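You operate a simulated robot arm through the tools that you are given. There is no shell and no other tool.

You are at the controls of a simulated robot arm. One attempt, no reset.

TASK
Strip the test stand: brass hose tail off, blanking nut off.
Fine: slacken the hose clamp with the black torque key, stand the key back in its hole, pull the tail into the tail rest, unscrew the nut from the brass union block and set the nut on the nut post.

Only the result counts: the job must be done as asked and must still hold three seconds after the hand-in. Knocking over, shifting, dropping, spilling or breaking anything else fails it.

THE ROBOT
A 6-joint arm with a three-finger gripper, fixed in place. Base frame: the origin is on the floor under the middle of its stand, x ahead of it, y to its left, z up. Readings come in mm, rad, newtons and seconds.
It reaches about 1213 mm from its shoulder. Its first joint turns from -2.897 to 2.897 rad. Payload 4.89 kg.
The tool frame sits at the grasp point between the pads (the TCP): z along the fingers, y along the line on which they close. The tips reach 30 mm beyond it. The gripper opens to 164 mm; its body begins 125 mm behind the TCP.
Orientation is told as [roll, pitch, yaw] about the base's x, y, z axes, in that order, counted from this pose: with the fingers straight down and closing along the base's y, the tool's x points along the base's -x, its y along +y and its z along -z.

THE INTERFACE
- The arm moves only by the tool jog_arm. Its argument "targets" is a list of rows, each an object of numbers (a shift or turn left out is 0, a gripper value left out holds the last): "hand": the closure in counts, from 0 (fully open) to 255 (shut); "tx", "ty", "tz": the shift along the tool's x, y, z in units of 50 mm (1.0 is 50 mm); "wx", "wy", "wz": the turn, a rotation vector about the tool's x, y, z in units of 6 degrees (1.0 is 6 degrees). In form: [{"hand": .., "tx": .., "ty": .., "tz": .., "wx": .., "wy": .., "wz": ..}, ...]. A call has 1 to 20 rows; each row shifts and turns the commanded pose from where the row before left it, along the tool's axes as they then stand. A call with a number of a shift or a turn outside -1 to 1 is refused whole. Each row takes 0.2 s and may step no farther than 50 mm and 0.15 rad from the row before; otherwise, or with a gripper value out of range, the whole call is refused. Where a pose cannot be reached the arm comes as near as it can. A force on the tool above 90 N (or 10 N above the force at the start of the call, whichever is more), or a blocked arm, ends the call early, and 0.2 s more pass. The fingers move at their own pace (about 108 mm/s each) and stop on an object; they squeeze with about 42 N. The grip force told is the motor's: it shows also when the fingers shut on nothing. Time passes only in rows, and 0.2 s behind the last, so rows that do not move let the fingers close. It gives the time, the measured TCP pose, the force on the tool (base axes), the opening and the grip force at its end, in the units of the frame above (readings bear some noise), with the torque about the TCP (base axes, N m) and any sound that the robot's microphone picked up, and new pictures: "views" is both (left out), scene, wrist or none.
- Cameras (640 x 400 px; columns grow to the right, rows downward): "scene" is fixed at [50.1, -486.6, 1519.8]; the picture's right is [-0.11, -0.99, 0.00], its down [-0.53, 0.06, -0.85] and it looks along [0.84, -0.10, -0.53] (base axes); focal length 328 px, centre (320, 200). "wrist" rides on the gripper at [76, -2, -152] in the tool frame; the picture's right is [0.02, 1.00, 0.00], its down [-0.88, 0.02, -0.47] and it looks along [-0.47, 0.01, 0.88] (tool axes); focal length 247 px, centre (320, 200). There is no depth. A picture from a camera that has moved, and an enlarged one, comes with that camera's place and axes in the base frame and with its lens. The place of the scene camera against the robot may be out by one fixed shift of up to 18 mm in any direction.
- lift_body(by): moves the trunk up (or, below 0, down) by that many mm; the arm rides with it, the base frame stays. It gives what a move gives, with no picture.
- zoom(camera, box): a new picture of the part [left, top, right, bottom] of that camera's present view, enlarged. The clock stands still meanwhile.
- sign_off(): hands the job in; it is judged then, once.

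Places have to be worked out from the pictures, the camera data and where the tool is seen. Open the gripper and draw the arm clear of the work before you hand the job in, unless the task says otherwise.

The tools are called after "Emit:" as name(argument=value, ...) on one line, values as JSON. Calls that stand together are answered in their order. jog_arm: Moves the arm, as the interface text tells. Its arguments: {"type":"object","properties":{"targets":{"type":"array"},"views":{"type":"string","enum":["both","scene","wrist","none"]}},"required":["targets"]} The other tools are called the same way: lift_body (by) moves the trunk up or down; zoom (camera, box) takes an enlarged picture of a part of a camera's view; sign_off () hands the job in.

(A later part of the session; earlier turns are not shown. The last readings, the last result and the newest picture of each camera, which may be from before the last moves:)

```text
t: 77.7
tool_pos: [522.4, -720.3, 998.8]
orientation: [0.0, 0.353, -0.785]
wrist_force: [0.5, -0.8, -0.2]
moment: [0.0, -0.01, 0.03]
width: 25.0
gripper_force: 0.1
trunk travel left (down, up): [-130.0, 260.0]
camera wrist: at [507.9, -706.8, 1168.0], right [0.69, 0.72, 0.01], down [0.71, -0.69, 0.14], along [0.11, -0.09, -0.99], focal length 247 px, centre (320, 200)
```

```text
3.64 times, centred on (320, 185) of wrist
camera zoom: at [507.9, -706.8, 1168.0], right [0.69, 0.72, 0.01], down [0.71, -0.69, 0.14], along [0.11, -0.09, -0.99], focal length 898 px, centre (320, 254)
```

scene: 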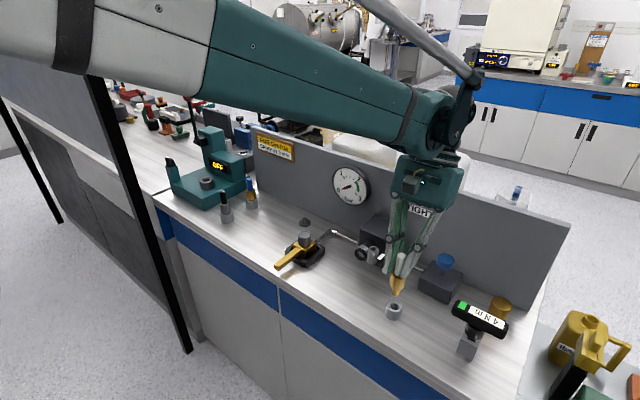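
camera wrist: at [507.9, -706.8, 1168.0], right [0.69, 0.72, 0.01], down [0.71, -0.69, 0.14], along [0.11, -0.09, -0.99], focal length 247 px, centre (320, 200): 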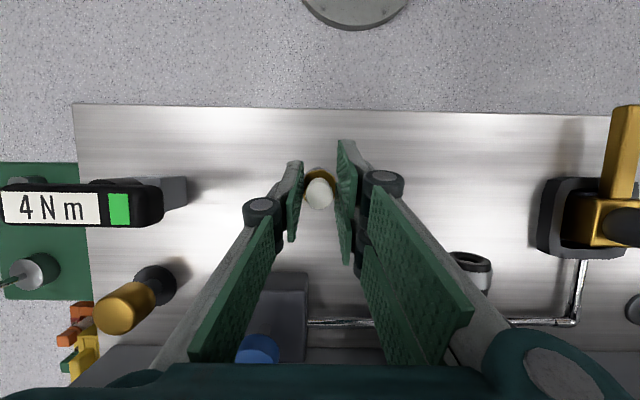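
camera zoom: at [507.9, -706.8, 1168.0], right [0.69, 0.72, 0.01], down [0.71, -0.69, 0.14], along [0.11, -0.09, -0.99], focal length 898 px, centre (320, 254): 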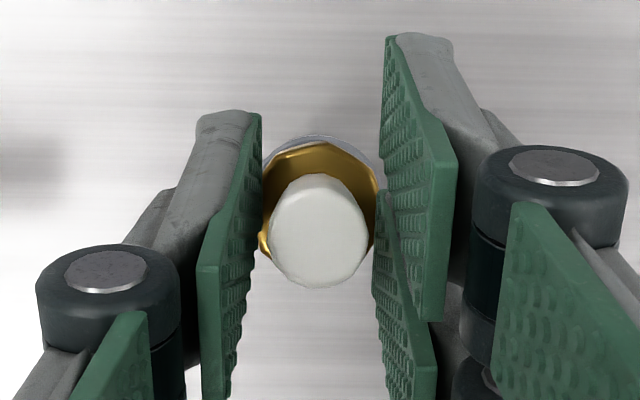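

The tail stands upright in the rest on its own. I'll open a bit more and withdraw straight up.

Emit:
jog_arm(targets=[{"hand": 190}, {"hand": 190}, {"hand": 190, "tx": 0.173, "tz": -0.469}, {"hand": 190, "tx": 0.276, "tz": -0.75}, {"hand": 190, "tx": 0.276, "tz": -0.75}, {"hand": 190, "tx": 0.276, "tz": -0.75}])

Emit:
zoom(camera="scene", box=[340, 220, 430, 330])

```text
t: 79.1
tool_pos: [521.6, -718.0, 1144.7]
orientation: [0.001, 0.352, -0.783]
wrist_force: [-0.2, -0.8, -0.6]
moment: [0.08, 0.08, -0.02]
width: 42.0
gripper_force: 0.1
trunk travel left (down, up): [-130.0, 260.0]
camera wrist: at [507.6, -706.6, 1313.2], right [0.69, 0.72, 0.01], down [0.71, -0.69, 0.14], along [0.11, -0.09, -0.99], focal length 247 px, centre (320, 200)
```

scene: 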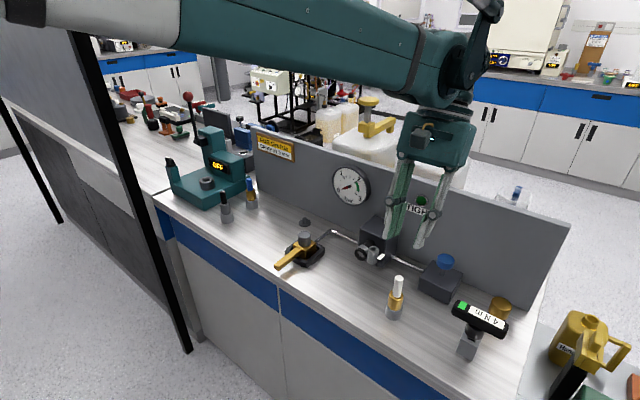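
wrist: 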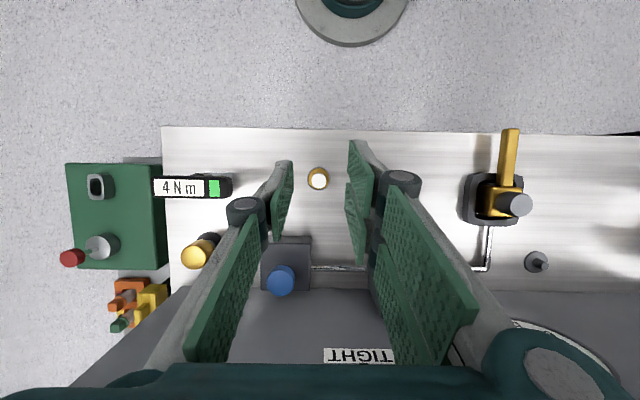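

```text
3.64 times, centred on (385, 275) of scene
camera zoom: at [50.1, -486.6, 1519.8], right [-0.11, -0.99, 0.0], down [-0.53, 0.06, -0.85], along [0.84, -0.1, -0.53], focal length 1193 px, centre (84, -73)
```

zoom: 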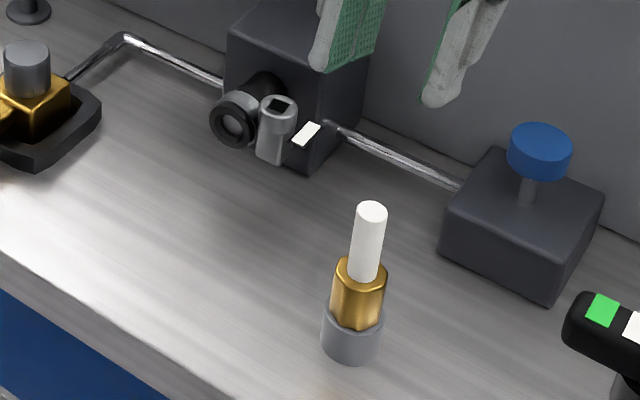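

The tail stands upright in its rest, clear of the hand. Now the nut: I estimate it near E1≈128, E2≈909 with the nut post near E1≈218, E2≈1013. I'll bring the hand vertical and move over the nut for a close view.

Emit:
jog_arm(targets=[{"hand": 150, "wy": -1}, {"hand": 100, "wy": -1}, {"hand": 50, "wy": -1}, {"hand": 0, "wy": -0.36}, {"ty": 0.89}, {"ty": 0.89}, {"ty": 0.89}, {"ty": 0.89}, {"ty": 0.89}, {"ty": 0.89}, {}])

Emit:
zoom(camera="wrist", box=[240, 80, 440, 250])

Emit:
zoom(camera="scene", box=[265, 205, 345, 285])

```text
t: 81.5
tool_pos: [708.6, -531.5, 1144.5]
orientation: [-0.001, 0.0, -0.784]
wrist_force: [0.8, -0.9, 0.6]
moment: [0.0, 0.03, 0.04]
width: 164.0
gripper_force: 0.1
trunk travel left (down, up): [-130.0, 260.0]
camera wrist: at [654.1, -477.9, 1295.0], right [0.69, 0.72, 0.0], down [0.64, -0.61, 0.47], along [0.34, -0.33, -0.88], focal length 247 px, centre (320, 200)
```

scene: 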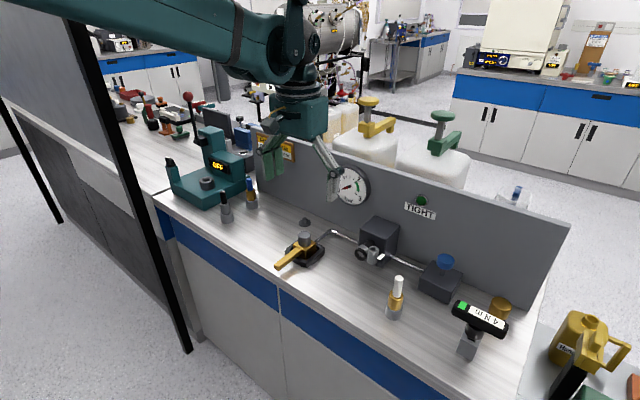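
wrist: 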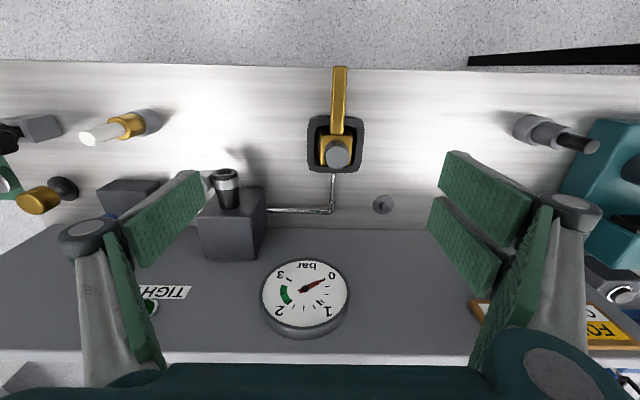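

```text
2.35 times, centred on (340, 165) of wrist
camera zoom: at [654.1, -477.9, 1295.0], right [0.69, 0.72, 0.0], down [0.64, -0.61, 0.47], along [0.34, -0.33, -0.88], focal length 581 px, centre (273, 282)
```

zoom: 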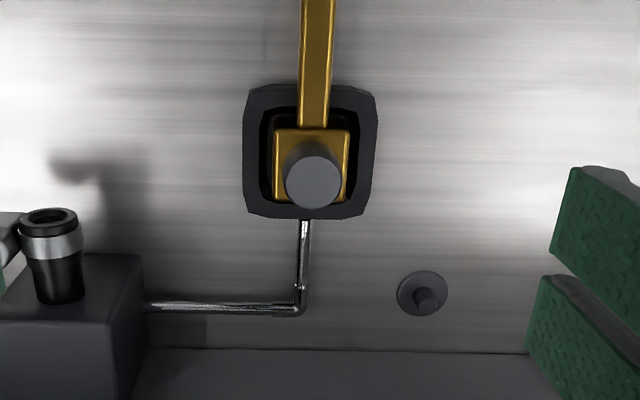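

```text
5.00 times, centred on (305, 245) of scene
camera zoom: at [50.1, -486.6, 1519.8], right [-0.11, -0.99, 0.0], down [-0.53, 0.06, -0.85], along [0.84, -0.1, -0.53], focal length 1641 px, centre (395, -25)
```

zoom: 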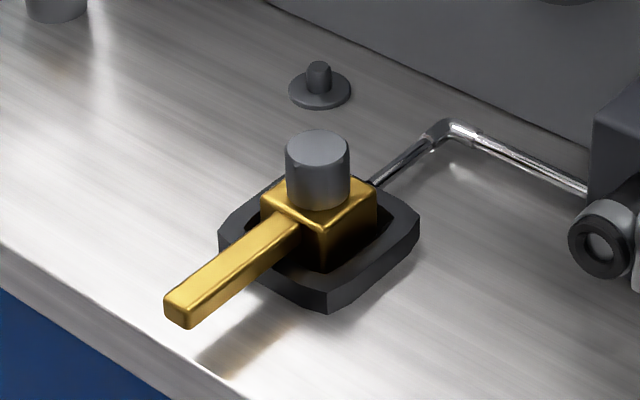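

The nut sits on the brass block in its black cradle, with the post to its right and rear. I'll take a second view 60 mm back to triangulate nut and post.

Emit:
jog_arm(targets=[{"tx": 0.6}, {"tx": 0.6}, {}], views="wrist")

Emit:
zoom(camera="wrist", box=[240, 100, 440, 270])

```text
t: 82.3
tool_pos: [666.4, -488.3, 1144.9]
orientation: [0.001, 0.0, -0.784]
wrist_force: [0.0, 0.0, -0.5]
moment: [0.01, -0.07, 0.0]
width: 164.0
gripper_force: 0.0
trunk travel left (down, up): [-130.0, 260.0]
camera wrist: at [611.1, -435.2, 1295.6], right [0.69, 0.72, 0.0], down [0.64, -0.61, 0.47], along [0.34, -0.33, -0.88], focal length 247 px, centre (320, 200)
```

wrist: 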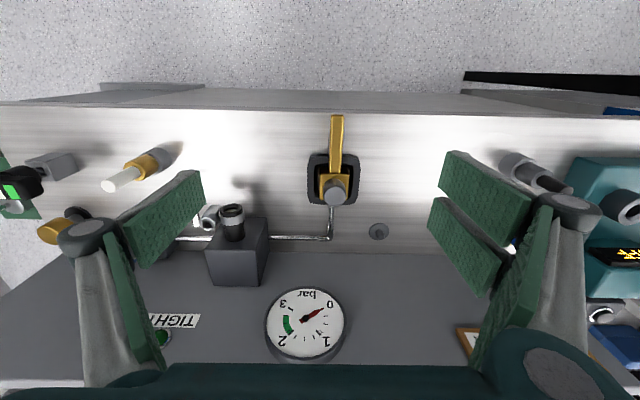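

```text
2.35 times, centred on (340, 185) of wrist
camera zoom: at [611.1, -435.2, 1295.6], right [0.69, 0.72, 0.0], down [0.64, -0.61, 0.47], along [0.34, -0.33, -0.88], focal length 581 px, centre (273, 235)
```

zoom: 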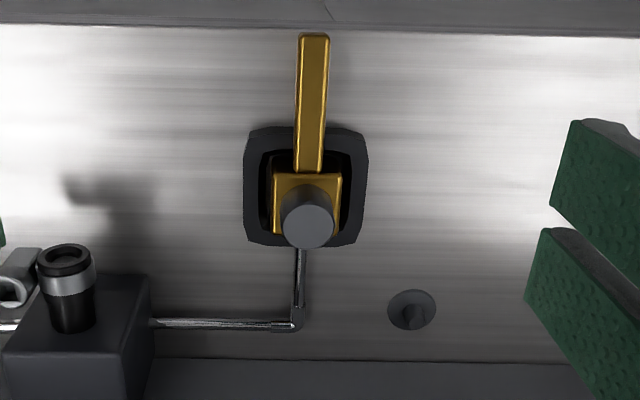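

Nut top triangulates to about E1≈154, E2≈914, z≈970. I'll move above it and lower to z 1060 for a closer look.

Emit:
jog_arm(targets=[{"tx": -0.65, "ty": 0.2}, {"tx": -0.65, "ty": 0.2}, {"tx": -0.65, "ty": 0.18}, {"tz": 0.85}, {"tz": 0.84}, {}])

Emit:
zoom(camera="wrist", box=[230, 60, 430, 240])

```text
t: 83.7
tool_pos: [756.0, -537.4, 1060.8]
orientation: [0.001, -0.001, -0.784]
wrist_force: [-1.2, 0.0, 0.4]
moment: [-0.04, 0.01, -0.04]
width: 163.8
gripper_force: 0.2
trunk travel left (down, up): [-130.0, 260.0]
camera wrist: at [701.1, -483.7, 1211.5], right [0.69, 0.72, 0.0], down [0.64, -0.61, 0.47], along [0.34, -0.33, -0.88], focal length 247 px, centre (320, 200)
```

scene: 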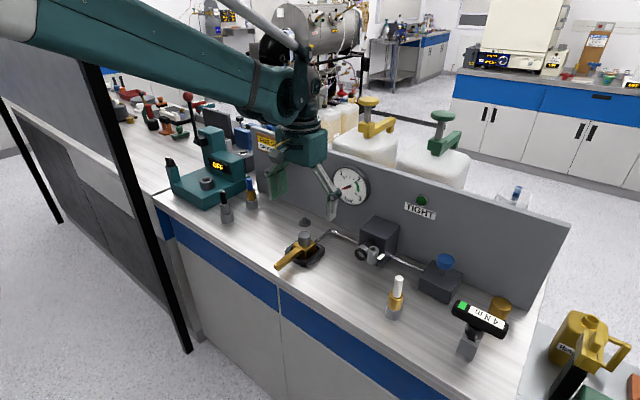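
wrist: 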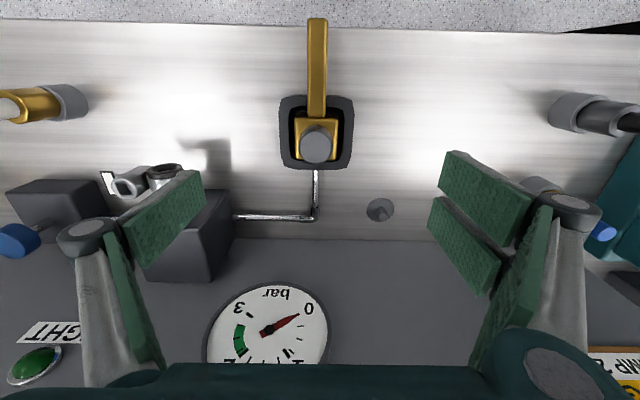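

```text
2.22 times, centred on (330, 150) of wrist
camera zoom: at [701.1, -483.7, 1211.5], right [0.69, 0.72, 0.0], down [0.64, -0.61, 0.47], along [0.34, -0.33, -0.88], focal length 549 px, centre (298, 311)
```

zoom: 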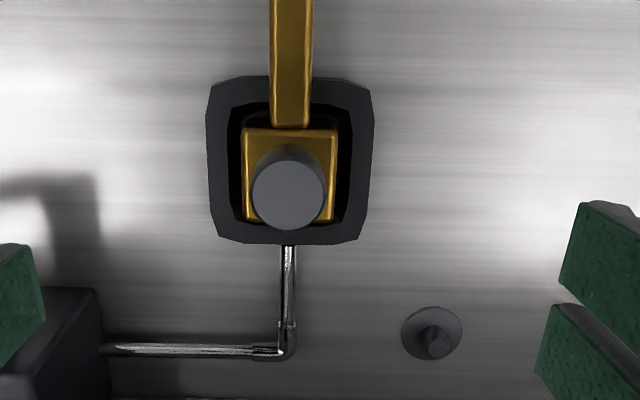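

The nut is nearly centred under the hand. To get a long unscrewing stroke I'll rotate the hand back to yaw -2.356 first (counter-clockwise strokes increase yaw), pre-closing the fingers.

Emit:
jog_arm(targets=[{"hand": 100, "wz": 1}, {"wz": 1}, {"wz": 1}, {"wz": 1}, {"wz": 1}, {"wz": 1}, {"wz": 1}, {"wz": 1}, {"wz": 1}, {"wz": 1}, {"wz": 1}, {"wz": 1}, {"wz": 1}, {"wz": 1}, {"wz": 1}, {}])

Emit:
zoom(camera="wrist", box=[230, 60, 430, 240])

Emit:
zoom(camera="scene", box=[270, 190, 340, 280])

```text
t: 87.1
tool_pos: [757.7, -536.8, 1059.2]
orientation: [-0.001, 0.0, -2.356]
wrist_force: [-0.1, 0.0, -0.1]
moment: [0.01, -0.03, -0.01]
width: 99.8
gripper_force: 0.0
trunk travel left (down, up): [-130.0, 260.0]
camera wrist: at [810.4, -481.0, 1211.3], right [0.72, -0.69, 0.0], down [-0.61, -0.64, 0.47], along [-0.33, -0.34, -0.88], focal length 247 px, centre (320, 200)
```

scene: 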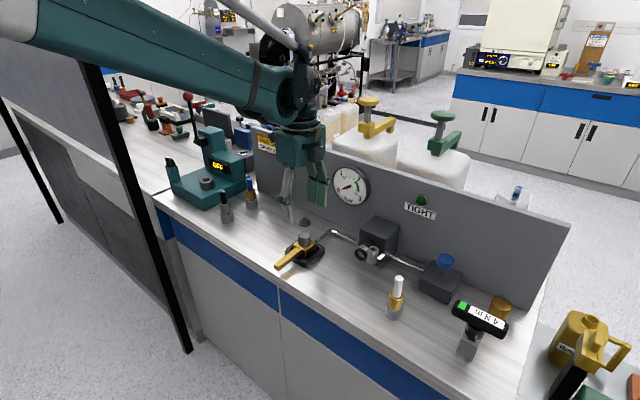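
wrist: 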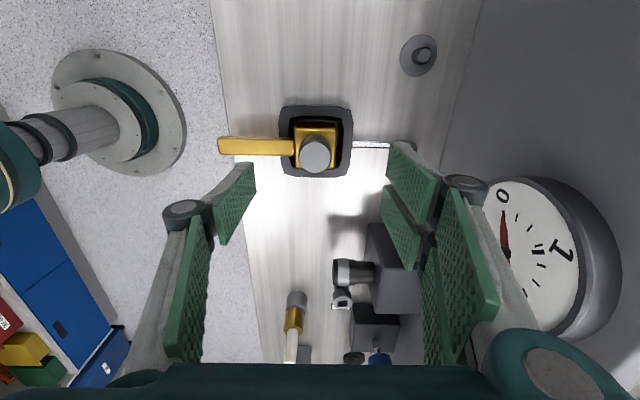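

```text
2.22 times, centred on (330, 150) of wrist
camera zoom: at [810.4, -481.0, 1211.3], right [0.72, -0.69, 0.0], down [-0.61, -0.64, 0.47], along [-0.33, -0.34, -0.88], focal length 549 px, centre (298, 311)
```

zoom: 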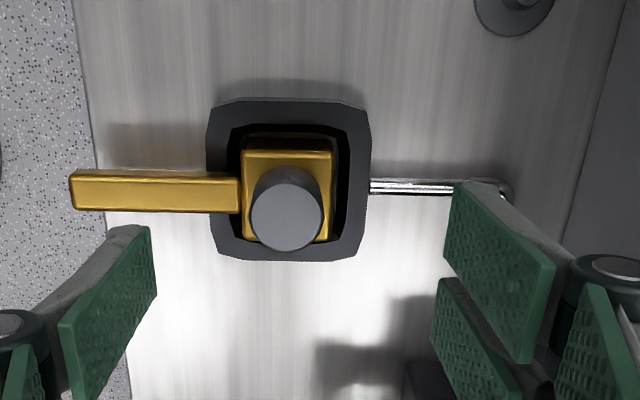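

```text
4.44 times, centred on (305, 235) of scene
camera zoom: at [50.1, -486.6, 1519.8], right [-0.11, -0.99, 0.0], down [-0.53, 0.06, -0.85], along [0.84, -0.1, -0.53], focal length 1458 px, centre (387, 44)
```

zoom: 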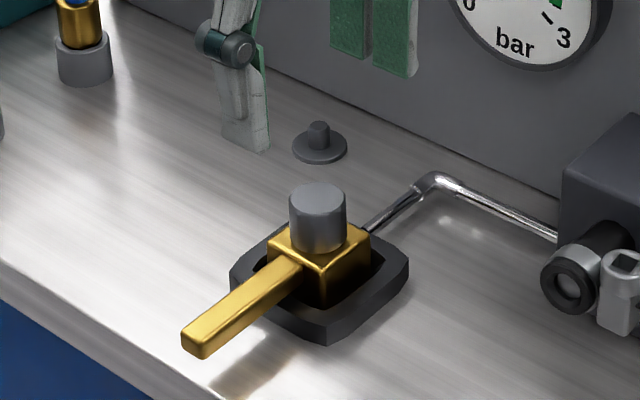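

Combining the two hand orientations, the nut centre is at E1≈150.3, E2≈908.7 with its top near z 968–975. I'll centre over it and lower to TCP z≈990 with the fingers at about 60 mm, then check depth in the scene view.

Emit:
jog_arm(targets=[{"hand": 162, "tx": -0.086, "ty": -0.118}, {"hand": 162, "tz": 0.5}, {"hand": 162, "tz": 0.5}, {"hand": 162, "tz": 0.38}, {"hand": 162}])

Emit:
zoom(camera="scene", box=[270, 200, 340, 280])

Emit:
zoom(camera="wrist", box=[230, 80, 430, 260])

```text
t: 88.3
tool_pos: [752.0, -534.6, 990.8]
orientation: [-0.001, -0.001, -2.354]
wrist_force: [-0.9, -0.8, 0.2]
moment: [0.01, 0.05, -0.03]
width: 59.8
gripper_force: 0.1
trunk travel left (down, up): [-130.0, 260.0]
camera wrist: at [804.8, -479.5, 1141.9], right [0.72, -0.69, 0.0], down [-0.61, -0.64, 0.47], along [-0.33, -0.34, -0.88], focal length 247 px, centre (320, 200)
```

scene: 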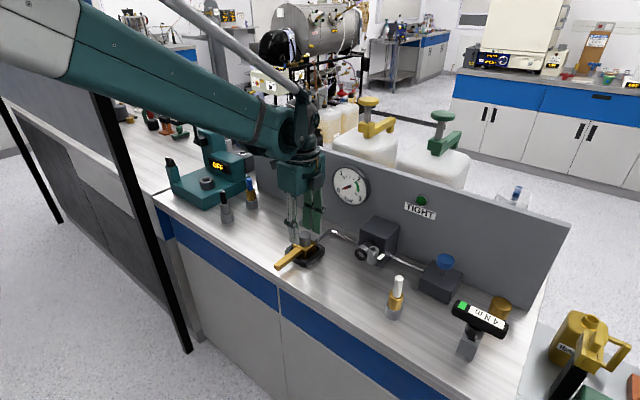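
wrist: 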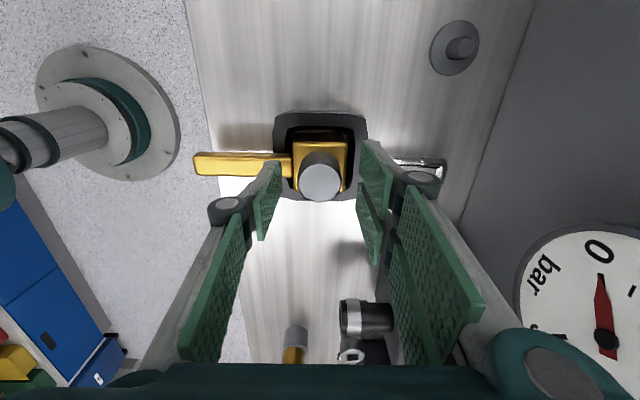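

```text
5.00 times, centred on (305, 240) of scene
camera zoom: at [50.1, -486.6, 1519.8], right [-0.11, -0.99, 0.0], down [-0.53, 0.06, -0.85], along [0.84, -0.1, -0.53], focal length 1641 px, centre (395, 0)
```

zoom: 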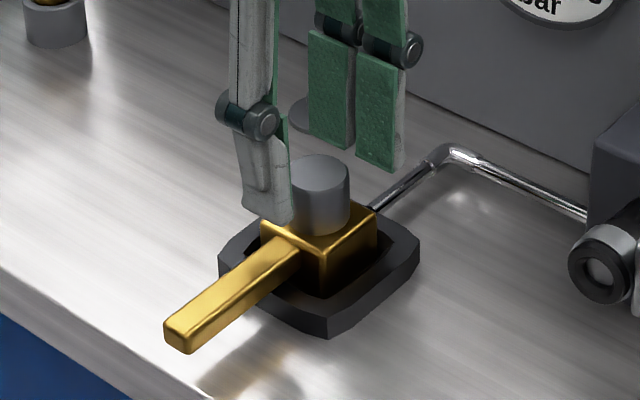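

```text
2.22 times, centred on (330, 170) of wrist
camera zoom: at [804.8, -479.5, 1141.9], right [0.72, -0.69, 0.0], down [-0.61, -0.64, 0.47], along [-0.33, -0.34, -0.88], focal length 549 px, centre (298, 267)
```

zoom: 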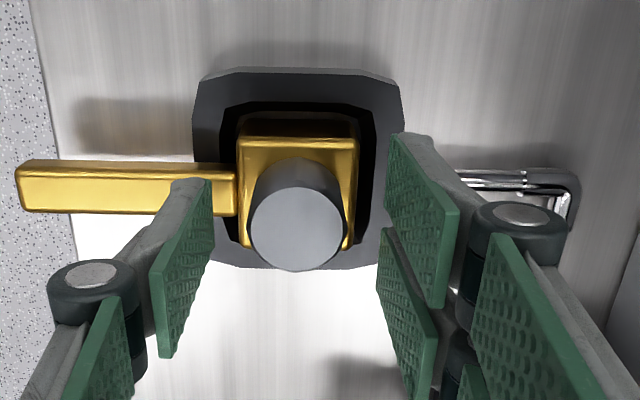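

The nut is between the fingers, within about 1–2 mm of centre; its top is near z 972 and its base near z 941. I'll lower to TCP z≈977 (tips just above the brass block) and close.

Emit:
jog_arm(targets=[{"hand": 162, "tx": -0.03, "ty": -0.022}, {"hand": 162, "tz": 0.14}, {"hand": 162, "tz": 0.14}, {"hand": 162}], views="none")

Emit:
zoom(camera="scene", box=[285, 215, 335, 275])

Emit:
zoom(camera="wrist", box=[230, 80, 430, 260])

```text
t: 89.3
tool_pos: [747.8, -536.1, 975.5]
orientation: [0.0, 0.0, -2.354]
wrist_force: [0.2, 0.0, -0.1]
moment: [-0.01, 0.03, 0.0]
width: 59.7
gripper_force: 0.1
trunk travel left (down, up): [-130.0, 260.0]
```

```text
6.67 times, centred on (310, 245) of scene
camera zoom: at [50.1, -486.6, 1519.8], right [-0.11, -0.99, 0.0], down [-0.53, 0.06, -0.85], along [0.84, -0.1, -0.53], focal length 2188 px, centre (387, -100)
```

zoom: 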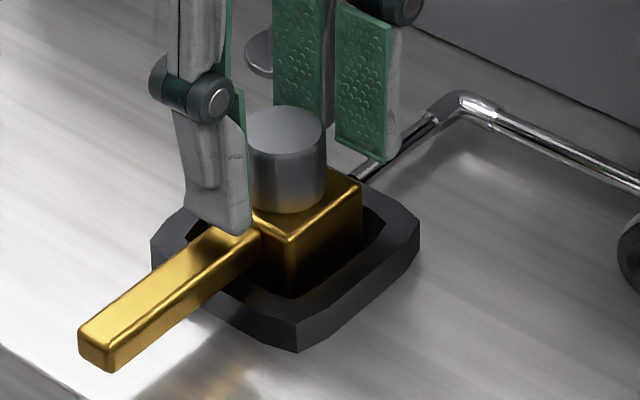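

```text
2.22 times, centred on (330, 170) of wrist
camera zoom: at [801.2, -479.3, 1127.8], right [0.72, -0.69, 0.0], down [-0.61, -0.64, 0.47], along [-0.33, -0.34, -0.88], focal length 549 px, centre (298, 267)
```

zoom: 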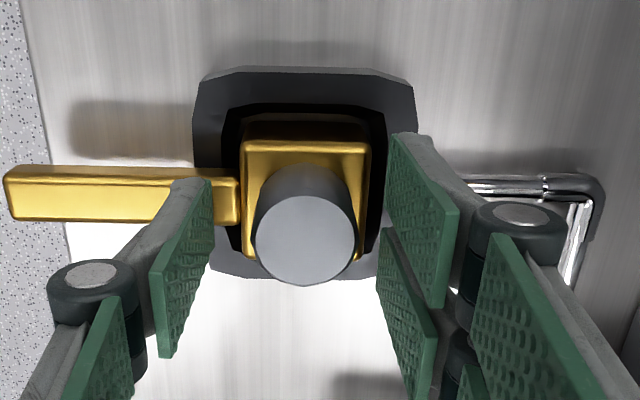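

The fingers straddle the nut with the tips just above the block. I'll nudge 1 mm and close on the nut.

Emit:
jog_arm(targets=[{"hand": 162, "tx": 0.02, "ty": 0.02}, {"hand": 200}, {"hand": 255}, {"hand": 255}, {"hand": 255}], views="wrist")

Emit:
zoom(camera="scene", box=[285, 215, 335, 275])

Emit:
zoom(camera="wrist", box=[230, 80, 430, 260])

```text
t: 90.5
tool_pos: [749.5, -536.4, 977.0]
orientation: [0.0, -0.001, -2.354]
wrist_force: [2.3, -2.6, 1.9]
moment: [-0.11, -0.09, -0.01]
width: 33.6
gripper_force: 42.2
trunk travel left (down, up): [-130.0, 260.0]
camera wrist: at [802.7, -479.6, 1128.0], right [0.72, -0.69, 0.0], down [-0.61, -0.64, 0.47], along [-0.33, -0.34, -0.88], focal length 247 px, centre (320, 200)
```

wrist: 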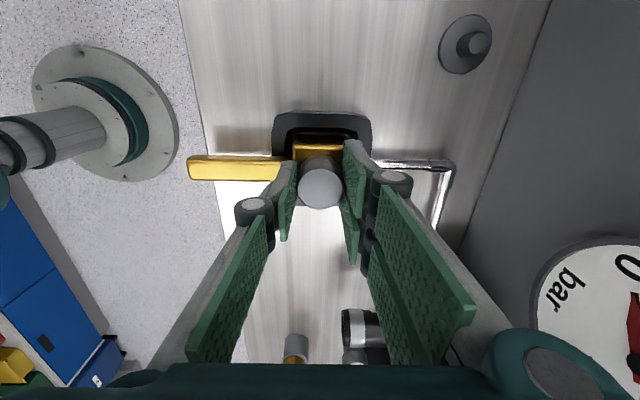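

```text
6.67 times, centred on (310, 245) of scene
camera zoom: at [50.1, -486.6, 1519.8], right [-0.11, -0.99, 0.0], down [-0.53, 0.06, -0.85], along [0.84, -0.1, -0.53], focal length 2188 px, centre (387, -100)
```

zoom: 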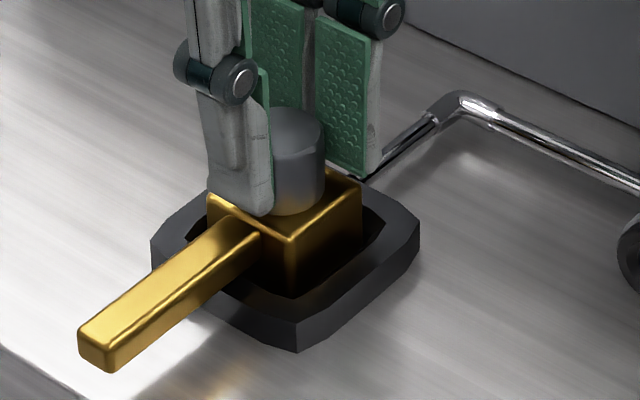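

```text
2.22 times, centred on (330, 170) of wrist
camera zoom: at [802.7, -479.6, 1128.0], right [0.72, -0.69, 0.0], down [-0.61, -0.64, 0.47], along [-0.33, -0.34, -0.88], focal length 549 px, centre (298, 267)
```

zoom: 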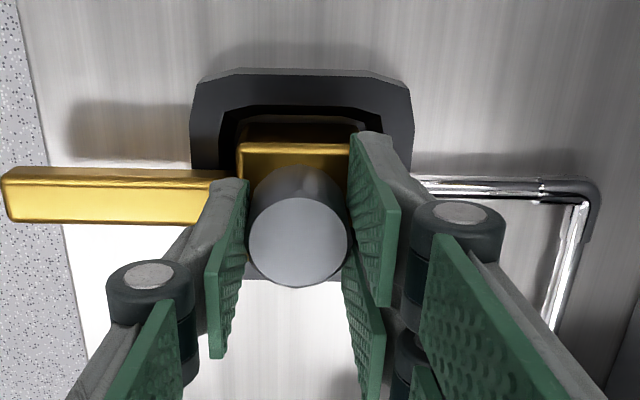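

Gripped at 33.6 mm. I'll try a small counter-clockwise turn and check whether the nut turns while the block stays.

Emit:
jog_arm(targets=[{"hand": 255, "wz": -1, "ty": 0.002}, {"hand": 255, "wz": -1, "ty": 0.002}, {"hand": 255, "wz": -1, "ty": 0.002}, {"hand": 255}], views="none")

Emit:
zoom(camera="scene", box=[285, 215, 335, 275])

```text
t: 91.5
tool_pos: [750.1, -536.5, 977.1]
orientation: [0.001, -0.001, -2.04]
wrist_force: [0.7, 0.2, 0.4]
moment: [-0.01, 0.03, 0.01]
width: 33.5
gripper_force: 41.4
trunk travel left (down, up): [-130.0, 260.0]
```

```text
6.67 times, centred on (310, 245) of scene
camera zoom: at [50.1, -486.6, 1519.8], right [-0.11, -0.99, 0.0], down [-0.53, 0.06, -0.85], along [0.84, -0.1, -0.53], focal length 2188 px, centre (387, -100)
```

zoom: 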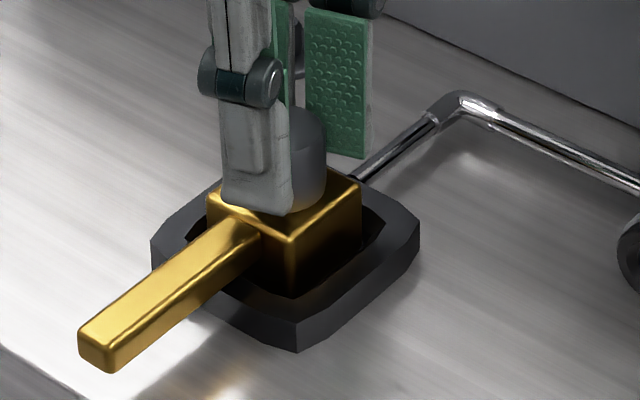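

The block stays put and the resistance is small. I'll continue the stroke, watching the vertical force for the nut rising.

Emit:
jog_arm(targets=[{"hand": 255, "wz": -1, "ty": 0.002}, {"hand": 255, "wz": -1, "ty": 0.002}, {"hand": 255, "wz": -1, "ty": 0.002}, {"hand": 255, "wz": -1, "ty": 0.002}, {"hand": 255, "wz": -1, "ty": 0.002}, {"hand": 255, "wz": -1, "ty": 0.002}, {"hand": 255, "wz": -1, "ty": 0.002}, {"hand": 255, "wz": -1, "ty": 0.002}, {"hand": 255}], views="wrist")

Emit:
zoom(camera="wrist", box=[230, 80, 430, 260])

Emit:
zoom(camera="scene", box=[285, 215, 335, 275])

```text
t: 93.5
tool_pos: [750.2, -536.2, 976.4]
orientation: [0.0, -0.001, -1.204]
wrist_force: [-3.3, -1.4, 6.2]
moment: [0.02, -0.01, 0.02]
width: 33.7
gripper_force: 42.1
trunk travel left (down, up): [-130.0, 260.0]
camera wrist: at [721.7, -464.9, 1128.1], right [0.92, 0.38, 0.0], down [0.34, -0.81, 0.47], along [0.18, -0.44, -0.88], focal length 247 px, centre (320, 200)
```

wrist: 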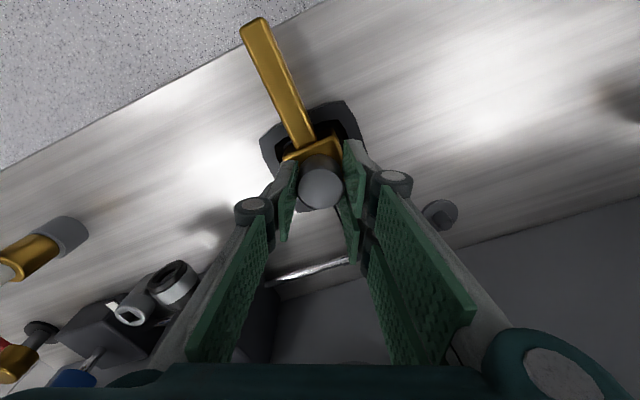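

```text
2.22 times, centred on (330, 170) of wrist
camera zoom: at [721.7, -464.9, 1128.1], right [0.92, 0.38, 0.0], down [0.34, -0.81, 0.47], along [0.18, -0.44, -0.88], focal length 549 px, centre (298, 267)
```

zoom: 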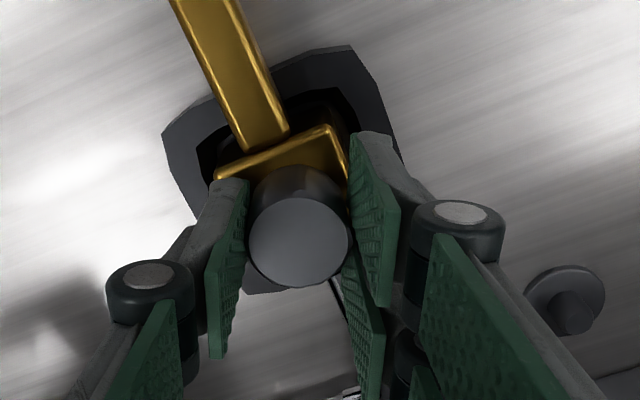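

```text
6.67 times, centred on (310, 245) of scene
camera zoom: at [50.1, -486.6, 1519.8], right [-0.11, -0.99, 0.0], down [-0.53, 0.06, -0.85], along [0.84, -0.1, -0.53], focal length 2188 px, centre (387, -100)
```

zoom: 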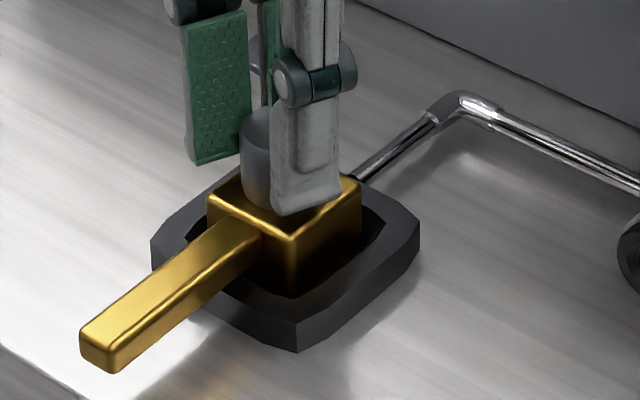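

The vertical force has grown to +6 N, so the nut is indeed rising as it unscrews. I'll continue the stroke while rising slightly with it.

Emit:
jog_arm(targets=[{"hand": 255, "wz": -1, "ty": 0.002, "tz": -0.005}, {"hand": 255, "wz": -1, "ty": 0.002, "tz": -0.0006}, {"hand": 255, "wz": -1, "ty": 0.002, "tz": -0.0006}, {"hand": 255, "wz": -1, "ty": 0.002, "tz": -0.0006}, {"hand": 255, "wz": -1, "ty": 0.002, "tz": -0.0006}, {"hand": 255, "wz": -1, "ty": 0.002, "tz": -0.0006}, {"hand": 255, "wz": -1, "ty": 0.002, "tz": -0.0006}, {"hand": 255, "wz": -1, "ty": 0.002, "tz": -0.0006}, {"hand": 255, "wz": -1, "ty": 0.002, "tz": -0.0006}, {"hand": 255, "wz": -1, "ty": 0.002, "tz": -0.0006}, {"hand": 255}], views="none")

```text
t: 95.9
tool_pos: [751.6, -535.4, 977.3]
orientation: [-0.001, 0.0, -0.157]
wrist_force: [-4.7, -0.3, 2.3]
moment: [0.0, 0.12, -0.01]
width: 33.5
gripper_force: 42.1
trunk travel left (down, up): [-130.0, 260.0]
```

126° turned so far with low forces. I'll continue past yaw 0 to see how far the wrist can go.

Emit:
jog_arm(targets=[{"hand": 255, "wz": -1, "ty": 0.002, "tz": -0.001}, {"hand": 255, "wz": -1, "ty": 0.002, "tz": -0.001}, {"hand": 255, "wz": -1, "ty": 0.002, "tz": -0.001}, {"hand": 255, "wz": -1, "ty": 0.002, "tz": -0.001}, {"hand": 255, "wz": -1, "ty": 0.002, "tz": -0.001}, {"hand": 255, "wz": -1, "ty": 0.002, "tz": -0.001}, {"hand": 255}], views="none")

Emit:
zoom(camera="scene", box=[275, 195, 345, 275])

```text
t: 97.5
tool_pos: [752.0, -534.7, 977.7]
orientation: [0.001, 0.0, 0.474]
wrist_force: [-1.8, -3.9, 3.1]
moment: [-0.14, 0.11, -0.04]
width: 33.5
gripper_force: 42.1
trunk travel left (down, up): [-130.0, 260.0]
```

```text
5.00 times, centred on (310, 235) of scene
camera zoom: at [50.1, -486.6, 1519.8], right [-0.11, -0.99, 0.0], down [-0.53, 0.06, -0.85], along [0.84, -0.1, -0.53], focal length 1641 px, centre (370, 25)
```

zoom: 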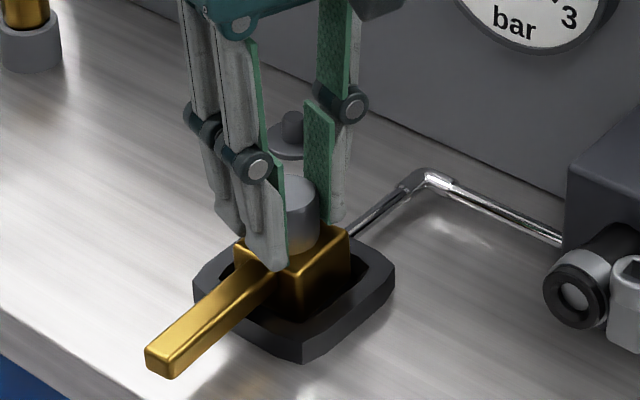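

It keeps turning freely at yaw 0.47. I'll continue the stroke.

Emit:
jog_arm(targets=[{"hand": 255, "wz": -1, "tz": -0.001}, {"hand": 255, "wz": -1, "tz": -0.001}, {"hand": 255, "wz": -1, "tz": -0.001}, {"hand": 255, "wz": -1, "tz": -0.001}, {"hand": 255, "wz": -1, "tz": -0.001}, {"hand": 255, "wz": -1, "tz": -0.001}, {"hand": 255}], views="none")

```text
t: 99.1
tool_pos: [751.4, -534.6, 978.5]
orientation: [0.0, 0.0, 1.101]
wrist_force: [-5.5, -4.1, 5.0]
moment: [-0.16, 0.26, -0.05]
width: 33.5
gripper_force: 42.7
trunk travel left (down, up): [-130.0, 260.0]
```

198° done; slight side load. I'll relieve it by 0.5 mm and continue.

Emit:
jog_arm(targets=[{"hand": 255, "wz": -1, "tx": 0.01, "ty": 0.005, "tz": -0.001}, {"hand": 255, "wz": -1, "tz": -0.001}, {"hand": 255, "wz": -1, "tz": -0.001}, {"hand": 255, "wz": -1, "tz": -0.001}, {"hand": 255, "wz": -1, "tz": -0.001}, {"hand": 255, "wz": -1, "tz": -0.001}, {"hand": 255}], views="wrist")

Emit:
zoom(camera="scene", box=[275, 195, 345, 275])

```text
t: 100.7
tool_pos: [751.2, -534.9, 978.2]
orientation: [0.001, -0.001, 1.73]
wrist_force: [-0.2, -0.7, -0.3]
moment: [0.02, 0.02, -0.01]
width: 33.5
gripper_force: 42.2
trunk travel left (down, up): [-130.0, 260.0]
camera wrist: at [765.4, -610.0, 1130.0], right [-0.98, -0.18, 0.0], down [-0.16, 0.87, 0.47], along [-0.09, 0.47, -0.88], focal length 247 px, centre (320, 200)
```

wrist: 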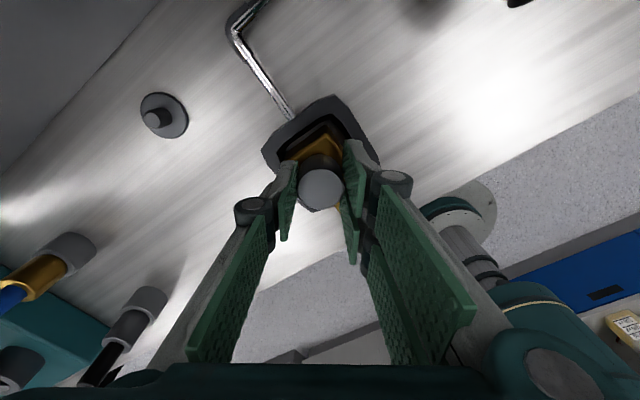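

```text
5.00 times, centred on (310, 235) of scene
camera zoom: at [50.1, -486.6, 1519.8], right [-0.11, -0.99, 0.0], down [-0.53, 0.06, -0.85], along [0.84, -0.1, -0.53], focal length 1641 px, centre (370, 25)
```

zoom: 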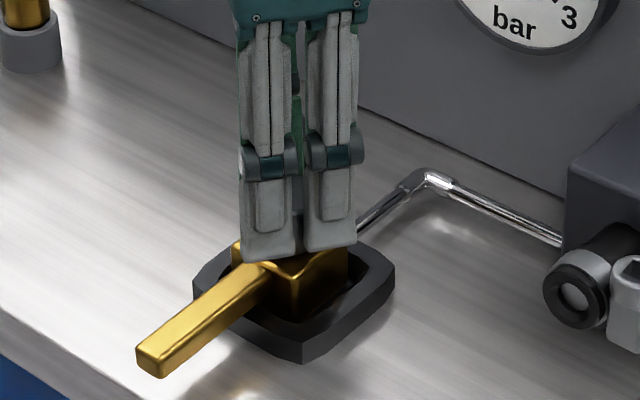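

234° turned, forces now near zero and the block still in place. I'll try lifting 1 mm to see if the nut is free.

Emit:
jog_arm(targets=[{"hand": 255, "tz": -0.02}, {"hand": 255}], views="none")

```text
t: 101.3
tool_pos: [751.0, -535.2, 980.0]
orientation: [0.0, -0.001, 1.728]
wrist_force: [0.4, -0.3, -0.7]
moment: [-0.04, 0.02, 0.02]
width: 33.6
gripper_force: 42.0
trunk travel left (down, up): [-130.0, 260.0]
```

Only the nut's own weight shows. I'll lift 3 mm more and look closely to make sure the block isn't coming with it.

Emit:
jog_arm(targets=[{"hand": 255, "tz": -0.03}, {"hand": 255, "tz": -0.03}, {"hand": 255}], views="wrist")

Emit:
zoom(camera="scene", box=[285, 215, 335, 275])

Emit:
zoom(camera="wrist", box=[230, 80, 430, 260])

```text
t: 102.1
tool_pos: [751.3, -535.2, 982.7]
orientation: [0.001, 0.0, 1.729]
wrist_force: [0.1, -0.2, -3.2]
moment: [0.0, 0.01, -0.02]
width: 33.4
gripper_force: 41.6
trunk travel left (down, up): [-130.0, 260.0]
camera wrist: at [765.0, -610.4, 1133.9], right [-0.98, -0.18, 0.0], down [-0.16, 0.87, 0.47], along [-0.08, 0.47, -0.88], focal length 247 px, centre (320, 200)
```

wrist: 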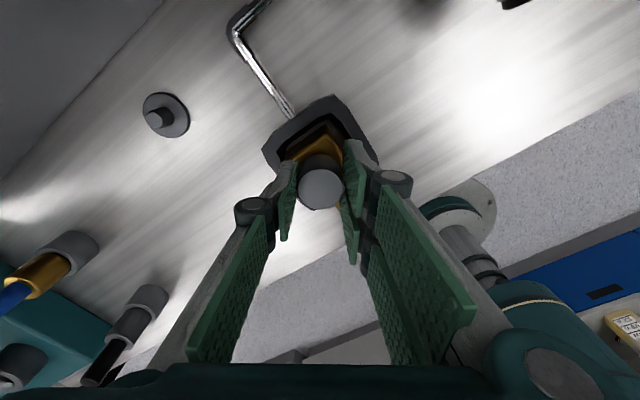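

```text
6.67 times, centred on (310, 245) of scene
camera zoom: at [50.1, -486.6, 1519.8], right [-0.11, -0.99, 0.0], down [-0.53, 0.06, -0.85], along [0.84, -0.1, -0.53], focal length 2188 px, centre (387, -100)
```

zoom: 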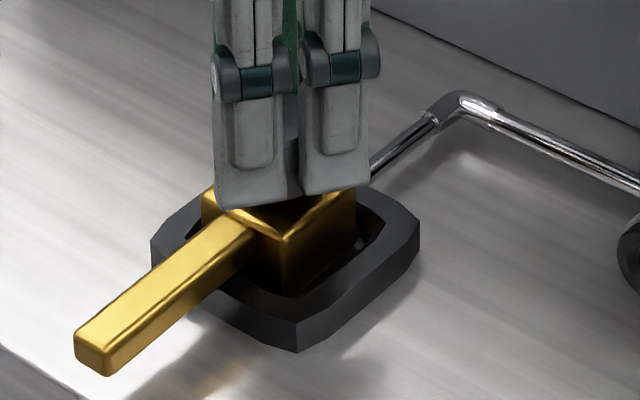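

```text
2.22 times, centred on (330, 170) of wrist
camera zoom: at [765.0, -610.4, 1133.9], right [-0.98, -0.18, 0.0], down [-0.16, 0.87, 0.47], along [-0.08, 0.47, -0.88], focal length 549 px, centre (298, 267)
```

zoom: 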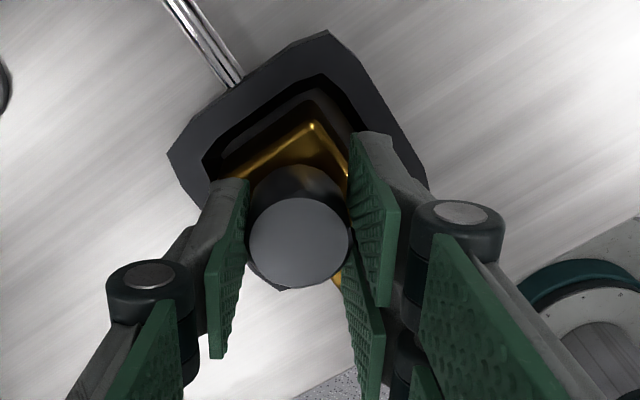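

The load is -3 N and the block seems to have shifted a few mm within its cradle rather than lifted. I'll enlarge to see whether there's a gap under the nut.

Emit:
zoom(camera="scene", box=[295, 230, 330, 270])

Emit:
zoom(camera="wrist", box=[270, 100, 380, 230])

```text
10.00 times, centred on (312, 250) of scene
camera zoom: at [50.1, -486.6, 1519.8], right [-0.11, -0.99, 0.0], down [-0.53, 0.06, -0.85], along [0.84, -0.1, -0.53], focal length 3281 px, centre (395, -300)
```

zoom: 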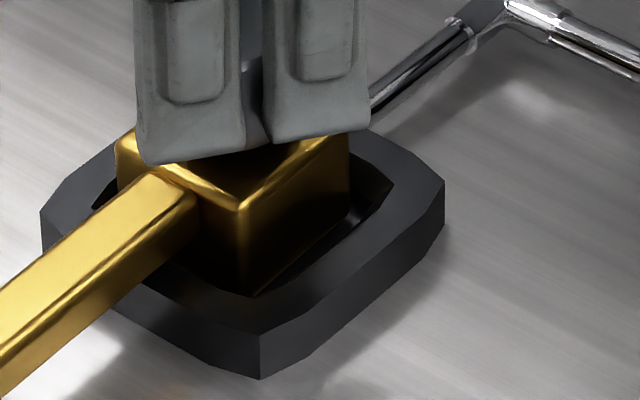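

```text
3.08 times, centred on (325, 165) of wrist
camera zoom: at [765.0, -610.4, 1133.9], right [-0.98, -0.18, 0.0], down [-0.16, 0.87, 0.47], along [-0.08, 0.47, -0.88], focal length 760 px, centre (305, 308)
```

zoom: 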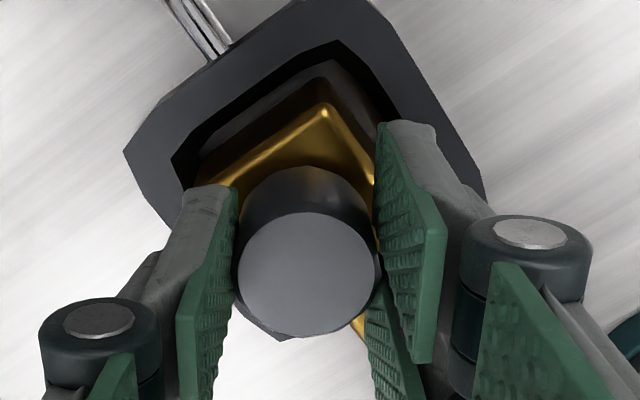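

The nut hasn't slipped in the fingers and the block hasn't risen, so the nut has come up relative to the block. I'll lift a few more mm and watch the force and the block.

Emit:
jog_arm(targets=[{"hand": 255, "tz": -0.04}, {"hand": 255, "tz": -0.04}, {"hand": 255}], views="none")

Emit:
zoom(camera="scene", box=[295, 230, 330, 270])

```text
t: 102.9
tool_pos: [751.8, -535.4, 986.3]
orientation: [-0.001, 0.0, 1.73]
wrist_force: [-0.8, 0.2, -3.1]
moment: [0.01, -0.01, 0.01]
width: 33.7
gripper_force: 41.8
trunk travel left (down, up): [-130.0, 260.0]
```

```text
10.00 times, centred on (312, 250) of scene
camera zoom: at [50.1, -486.6, 1519.8], right [-0.11, -0.99, 0.0], down [-0.53, 0.06, -0.85], along [0.84, -0.1, -0.53], focal length 3281 px, centre (395, -300)
```

zoom: 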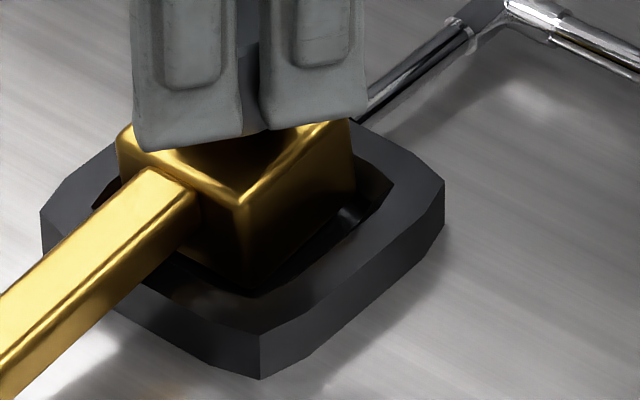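

Now the block itself is starting to lift with the nut, so it is still threaded. I'll lower it back into its cradle and keep unscrewing with another stroke.

Emit:
jog_arm(targets=[{"hand": 255, "tz": 0.06}, {"hand": 255, "tz": 0.06}, {"hand": 255, "tz": 0.02}, {"hand": 255}], views="none")

Emit:
zoom(camera="scene", box=[295, 230, 330, 270])

```text
t: 103.9
tool_pos: [752.0, -535.6, 980.4]
orientation: [0.0, 0.001, 1.73]
wrist_force: [1.1, -3.1, 1.5]
moment: [-0.08, -0.05, 0.0]
width: 33.7
gripper_force: 42.3
trunk travel left (down, up): [-130.0, 260.0]
```

```text
10.00 times, centred on (312, 250) of scene
camera zoom: at [50.1, -486.6, 1519.8], right [-0.11, -0.99, 0.0], down [-0.53, 0.06, -0.85], along [0.84, -0.1, -0.53], focal length 3281 px, centre (395, -300)
```

zoom: 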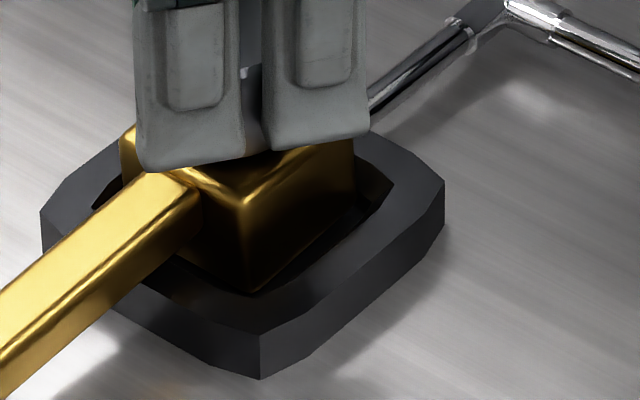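

The block is seated again. I'll open the fingers, spin the hand back for another stroke.

Emit:
jog_arm(targets=[{"hand": 205}, {"hand": 180}, {"hand": 165}, {"hand": 165}], views="wrist")

Emit:
zoom(camera="scene", box=[285, 215, 335, 275])

Emit:
zoom(camera="wrist", box=[230, 80, 430, 260])

```text
t: 104.9
tool_pos: [751.4, -535.8, 979.3]
orientation: [-0.001, 0.001, 1.73]
wrist_force: [-0.4, 0.2, -0.1]
moment: [0.02, 0.0, 0.03]
width: 57.9
gripper_force: 0.0
trunk travel left (down, up): [-130.0, 260.0]
camera wrist: at [765.2, -610.0, 1131.4], right [-0.98, -0.18, 0.0], down [-0.16, 0.87, 0.47], along [-0.08, 0.47, -0.88], focal length 247 px, centre (320, 200)
```

wrist: 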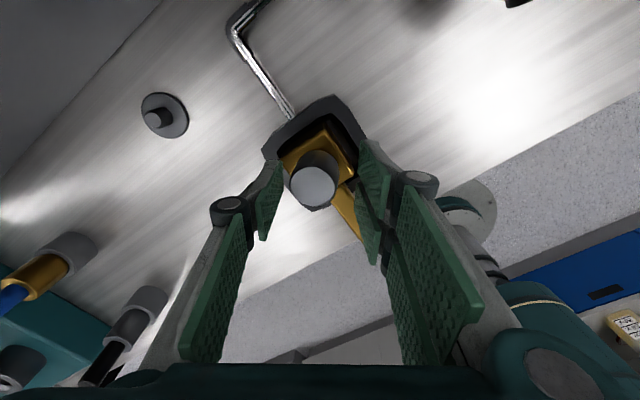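

```text
6.67 times, centred on (310, 245) of scene
camera zoom: at [50.1, -486.6, 1519.8], right [-0.11, -0.99, 0.0], down [-0.53, 0.06, -0.85], along [0.84, -0.1, -0.53], focal length 2188 px, centre (387, -100)
```

zoom: 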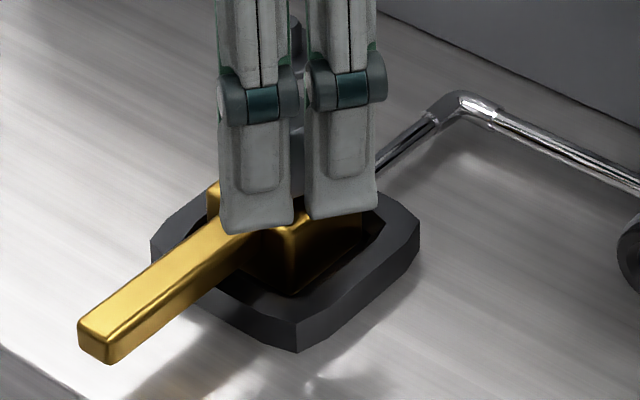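

```text
2.22 times, centred on (330, 170) of wrist
camera zoom: at [765.2, -610.0, 1131.4], right [-0.98, -0.18, 0.0], down [-0.16, 0.87, 0.47], along [-0.08, 0.47, -0.88], focal length 549 px, centre (298, 267)
```

zoom: 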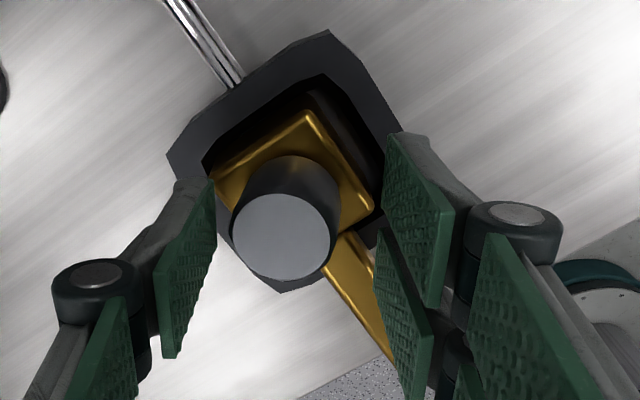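

After releasing, the nut sits about 4 mm off to one side, and the block's handle looks slightly raised. I'll look closely at how the block sits in the cradle.

Emit:
zoom(camera="scene", box=[285, 230, 330, 275])

Emit:
zoom(camera="wrist", box=[260, 80, 390, 230])

```text
8.89 times, centred on (308, 252) of scene
camera zoom: at [50.1, -486.6, 1519.8], right [-0.11, -0.99, 0.0], down [-0.53, 0.06, -0.85], along [0.84, -0.1, -0.53], focal length 2917 px, centre (431, -267)
```

zoom: 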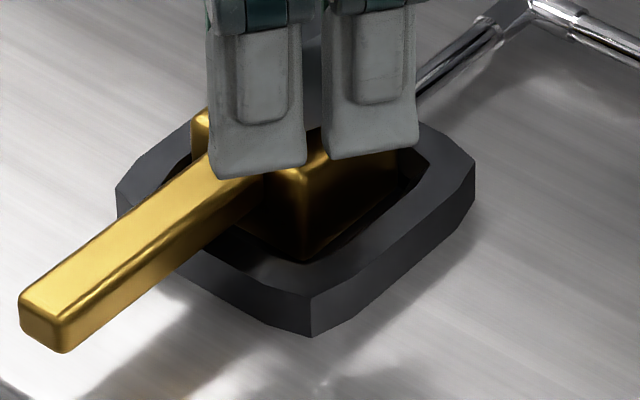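

```text
2.67 times, centred on (325, 155) of wrist
camera zoom: at [765.2, -610.0, 1131.4], right [-0.98, -0.18, 0.0], down [-0.16, 0.87, 0.47], along [-0.08, 0.47, -0.88], focal length 659 px, centre (307, 320)
```

zoom: 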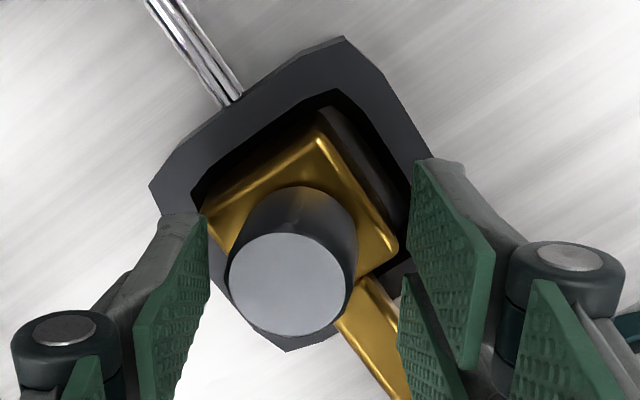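

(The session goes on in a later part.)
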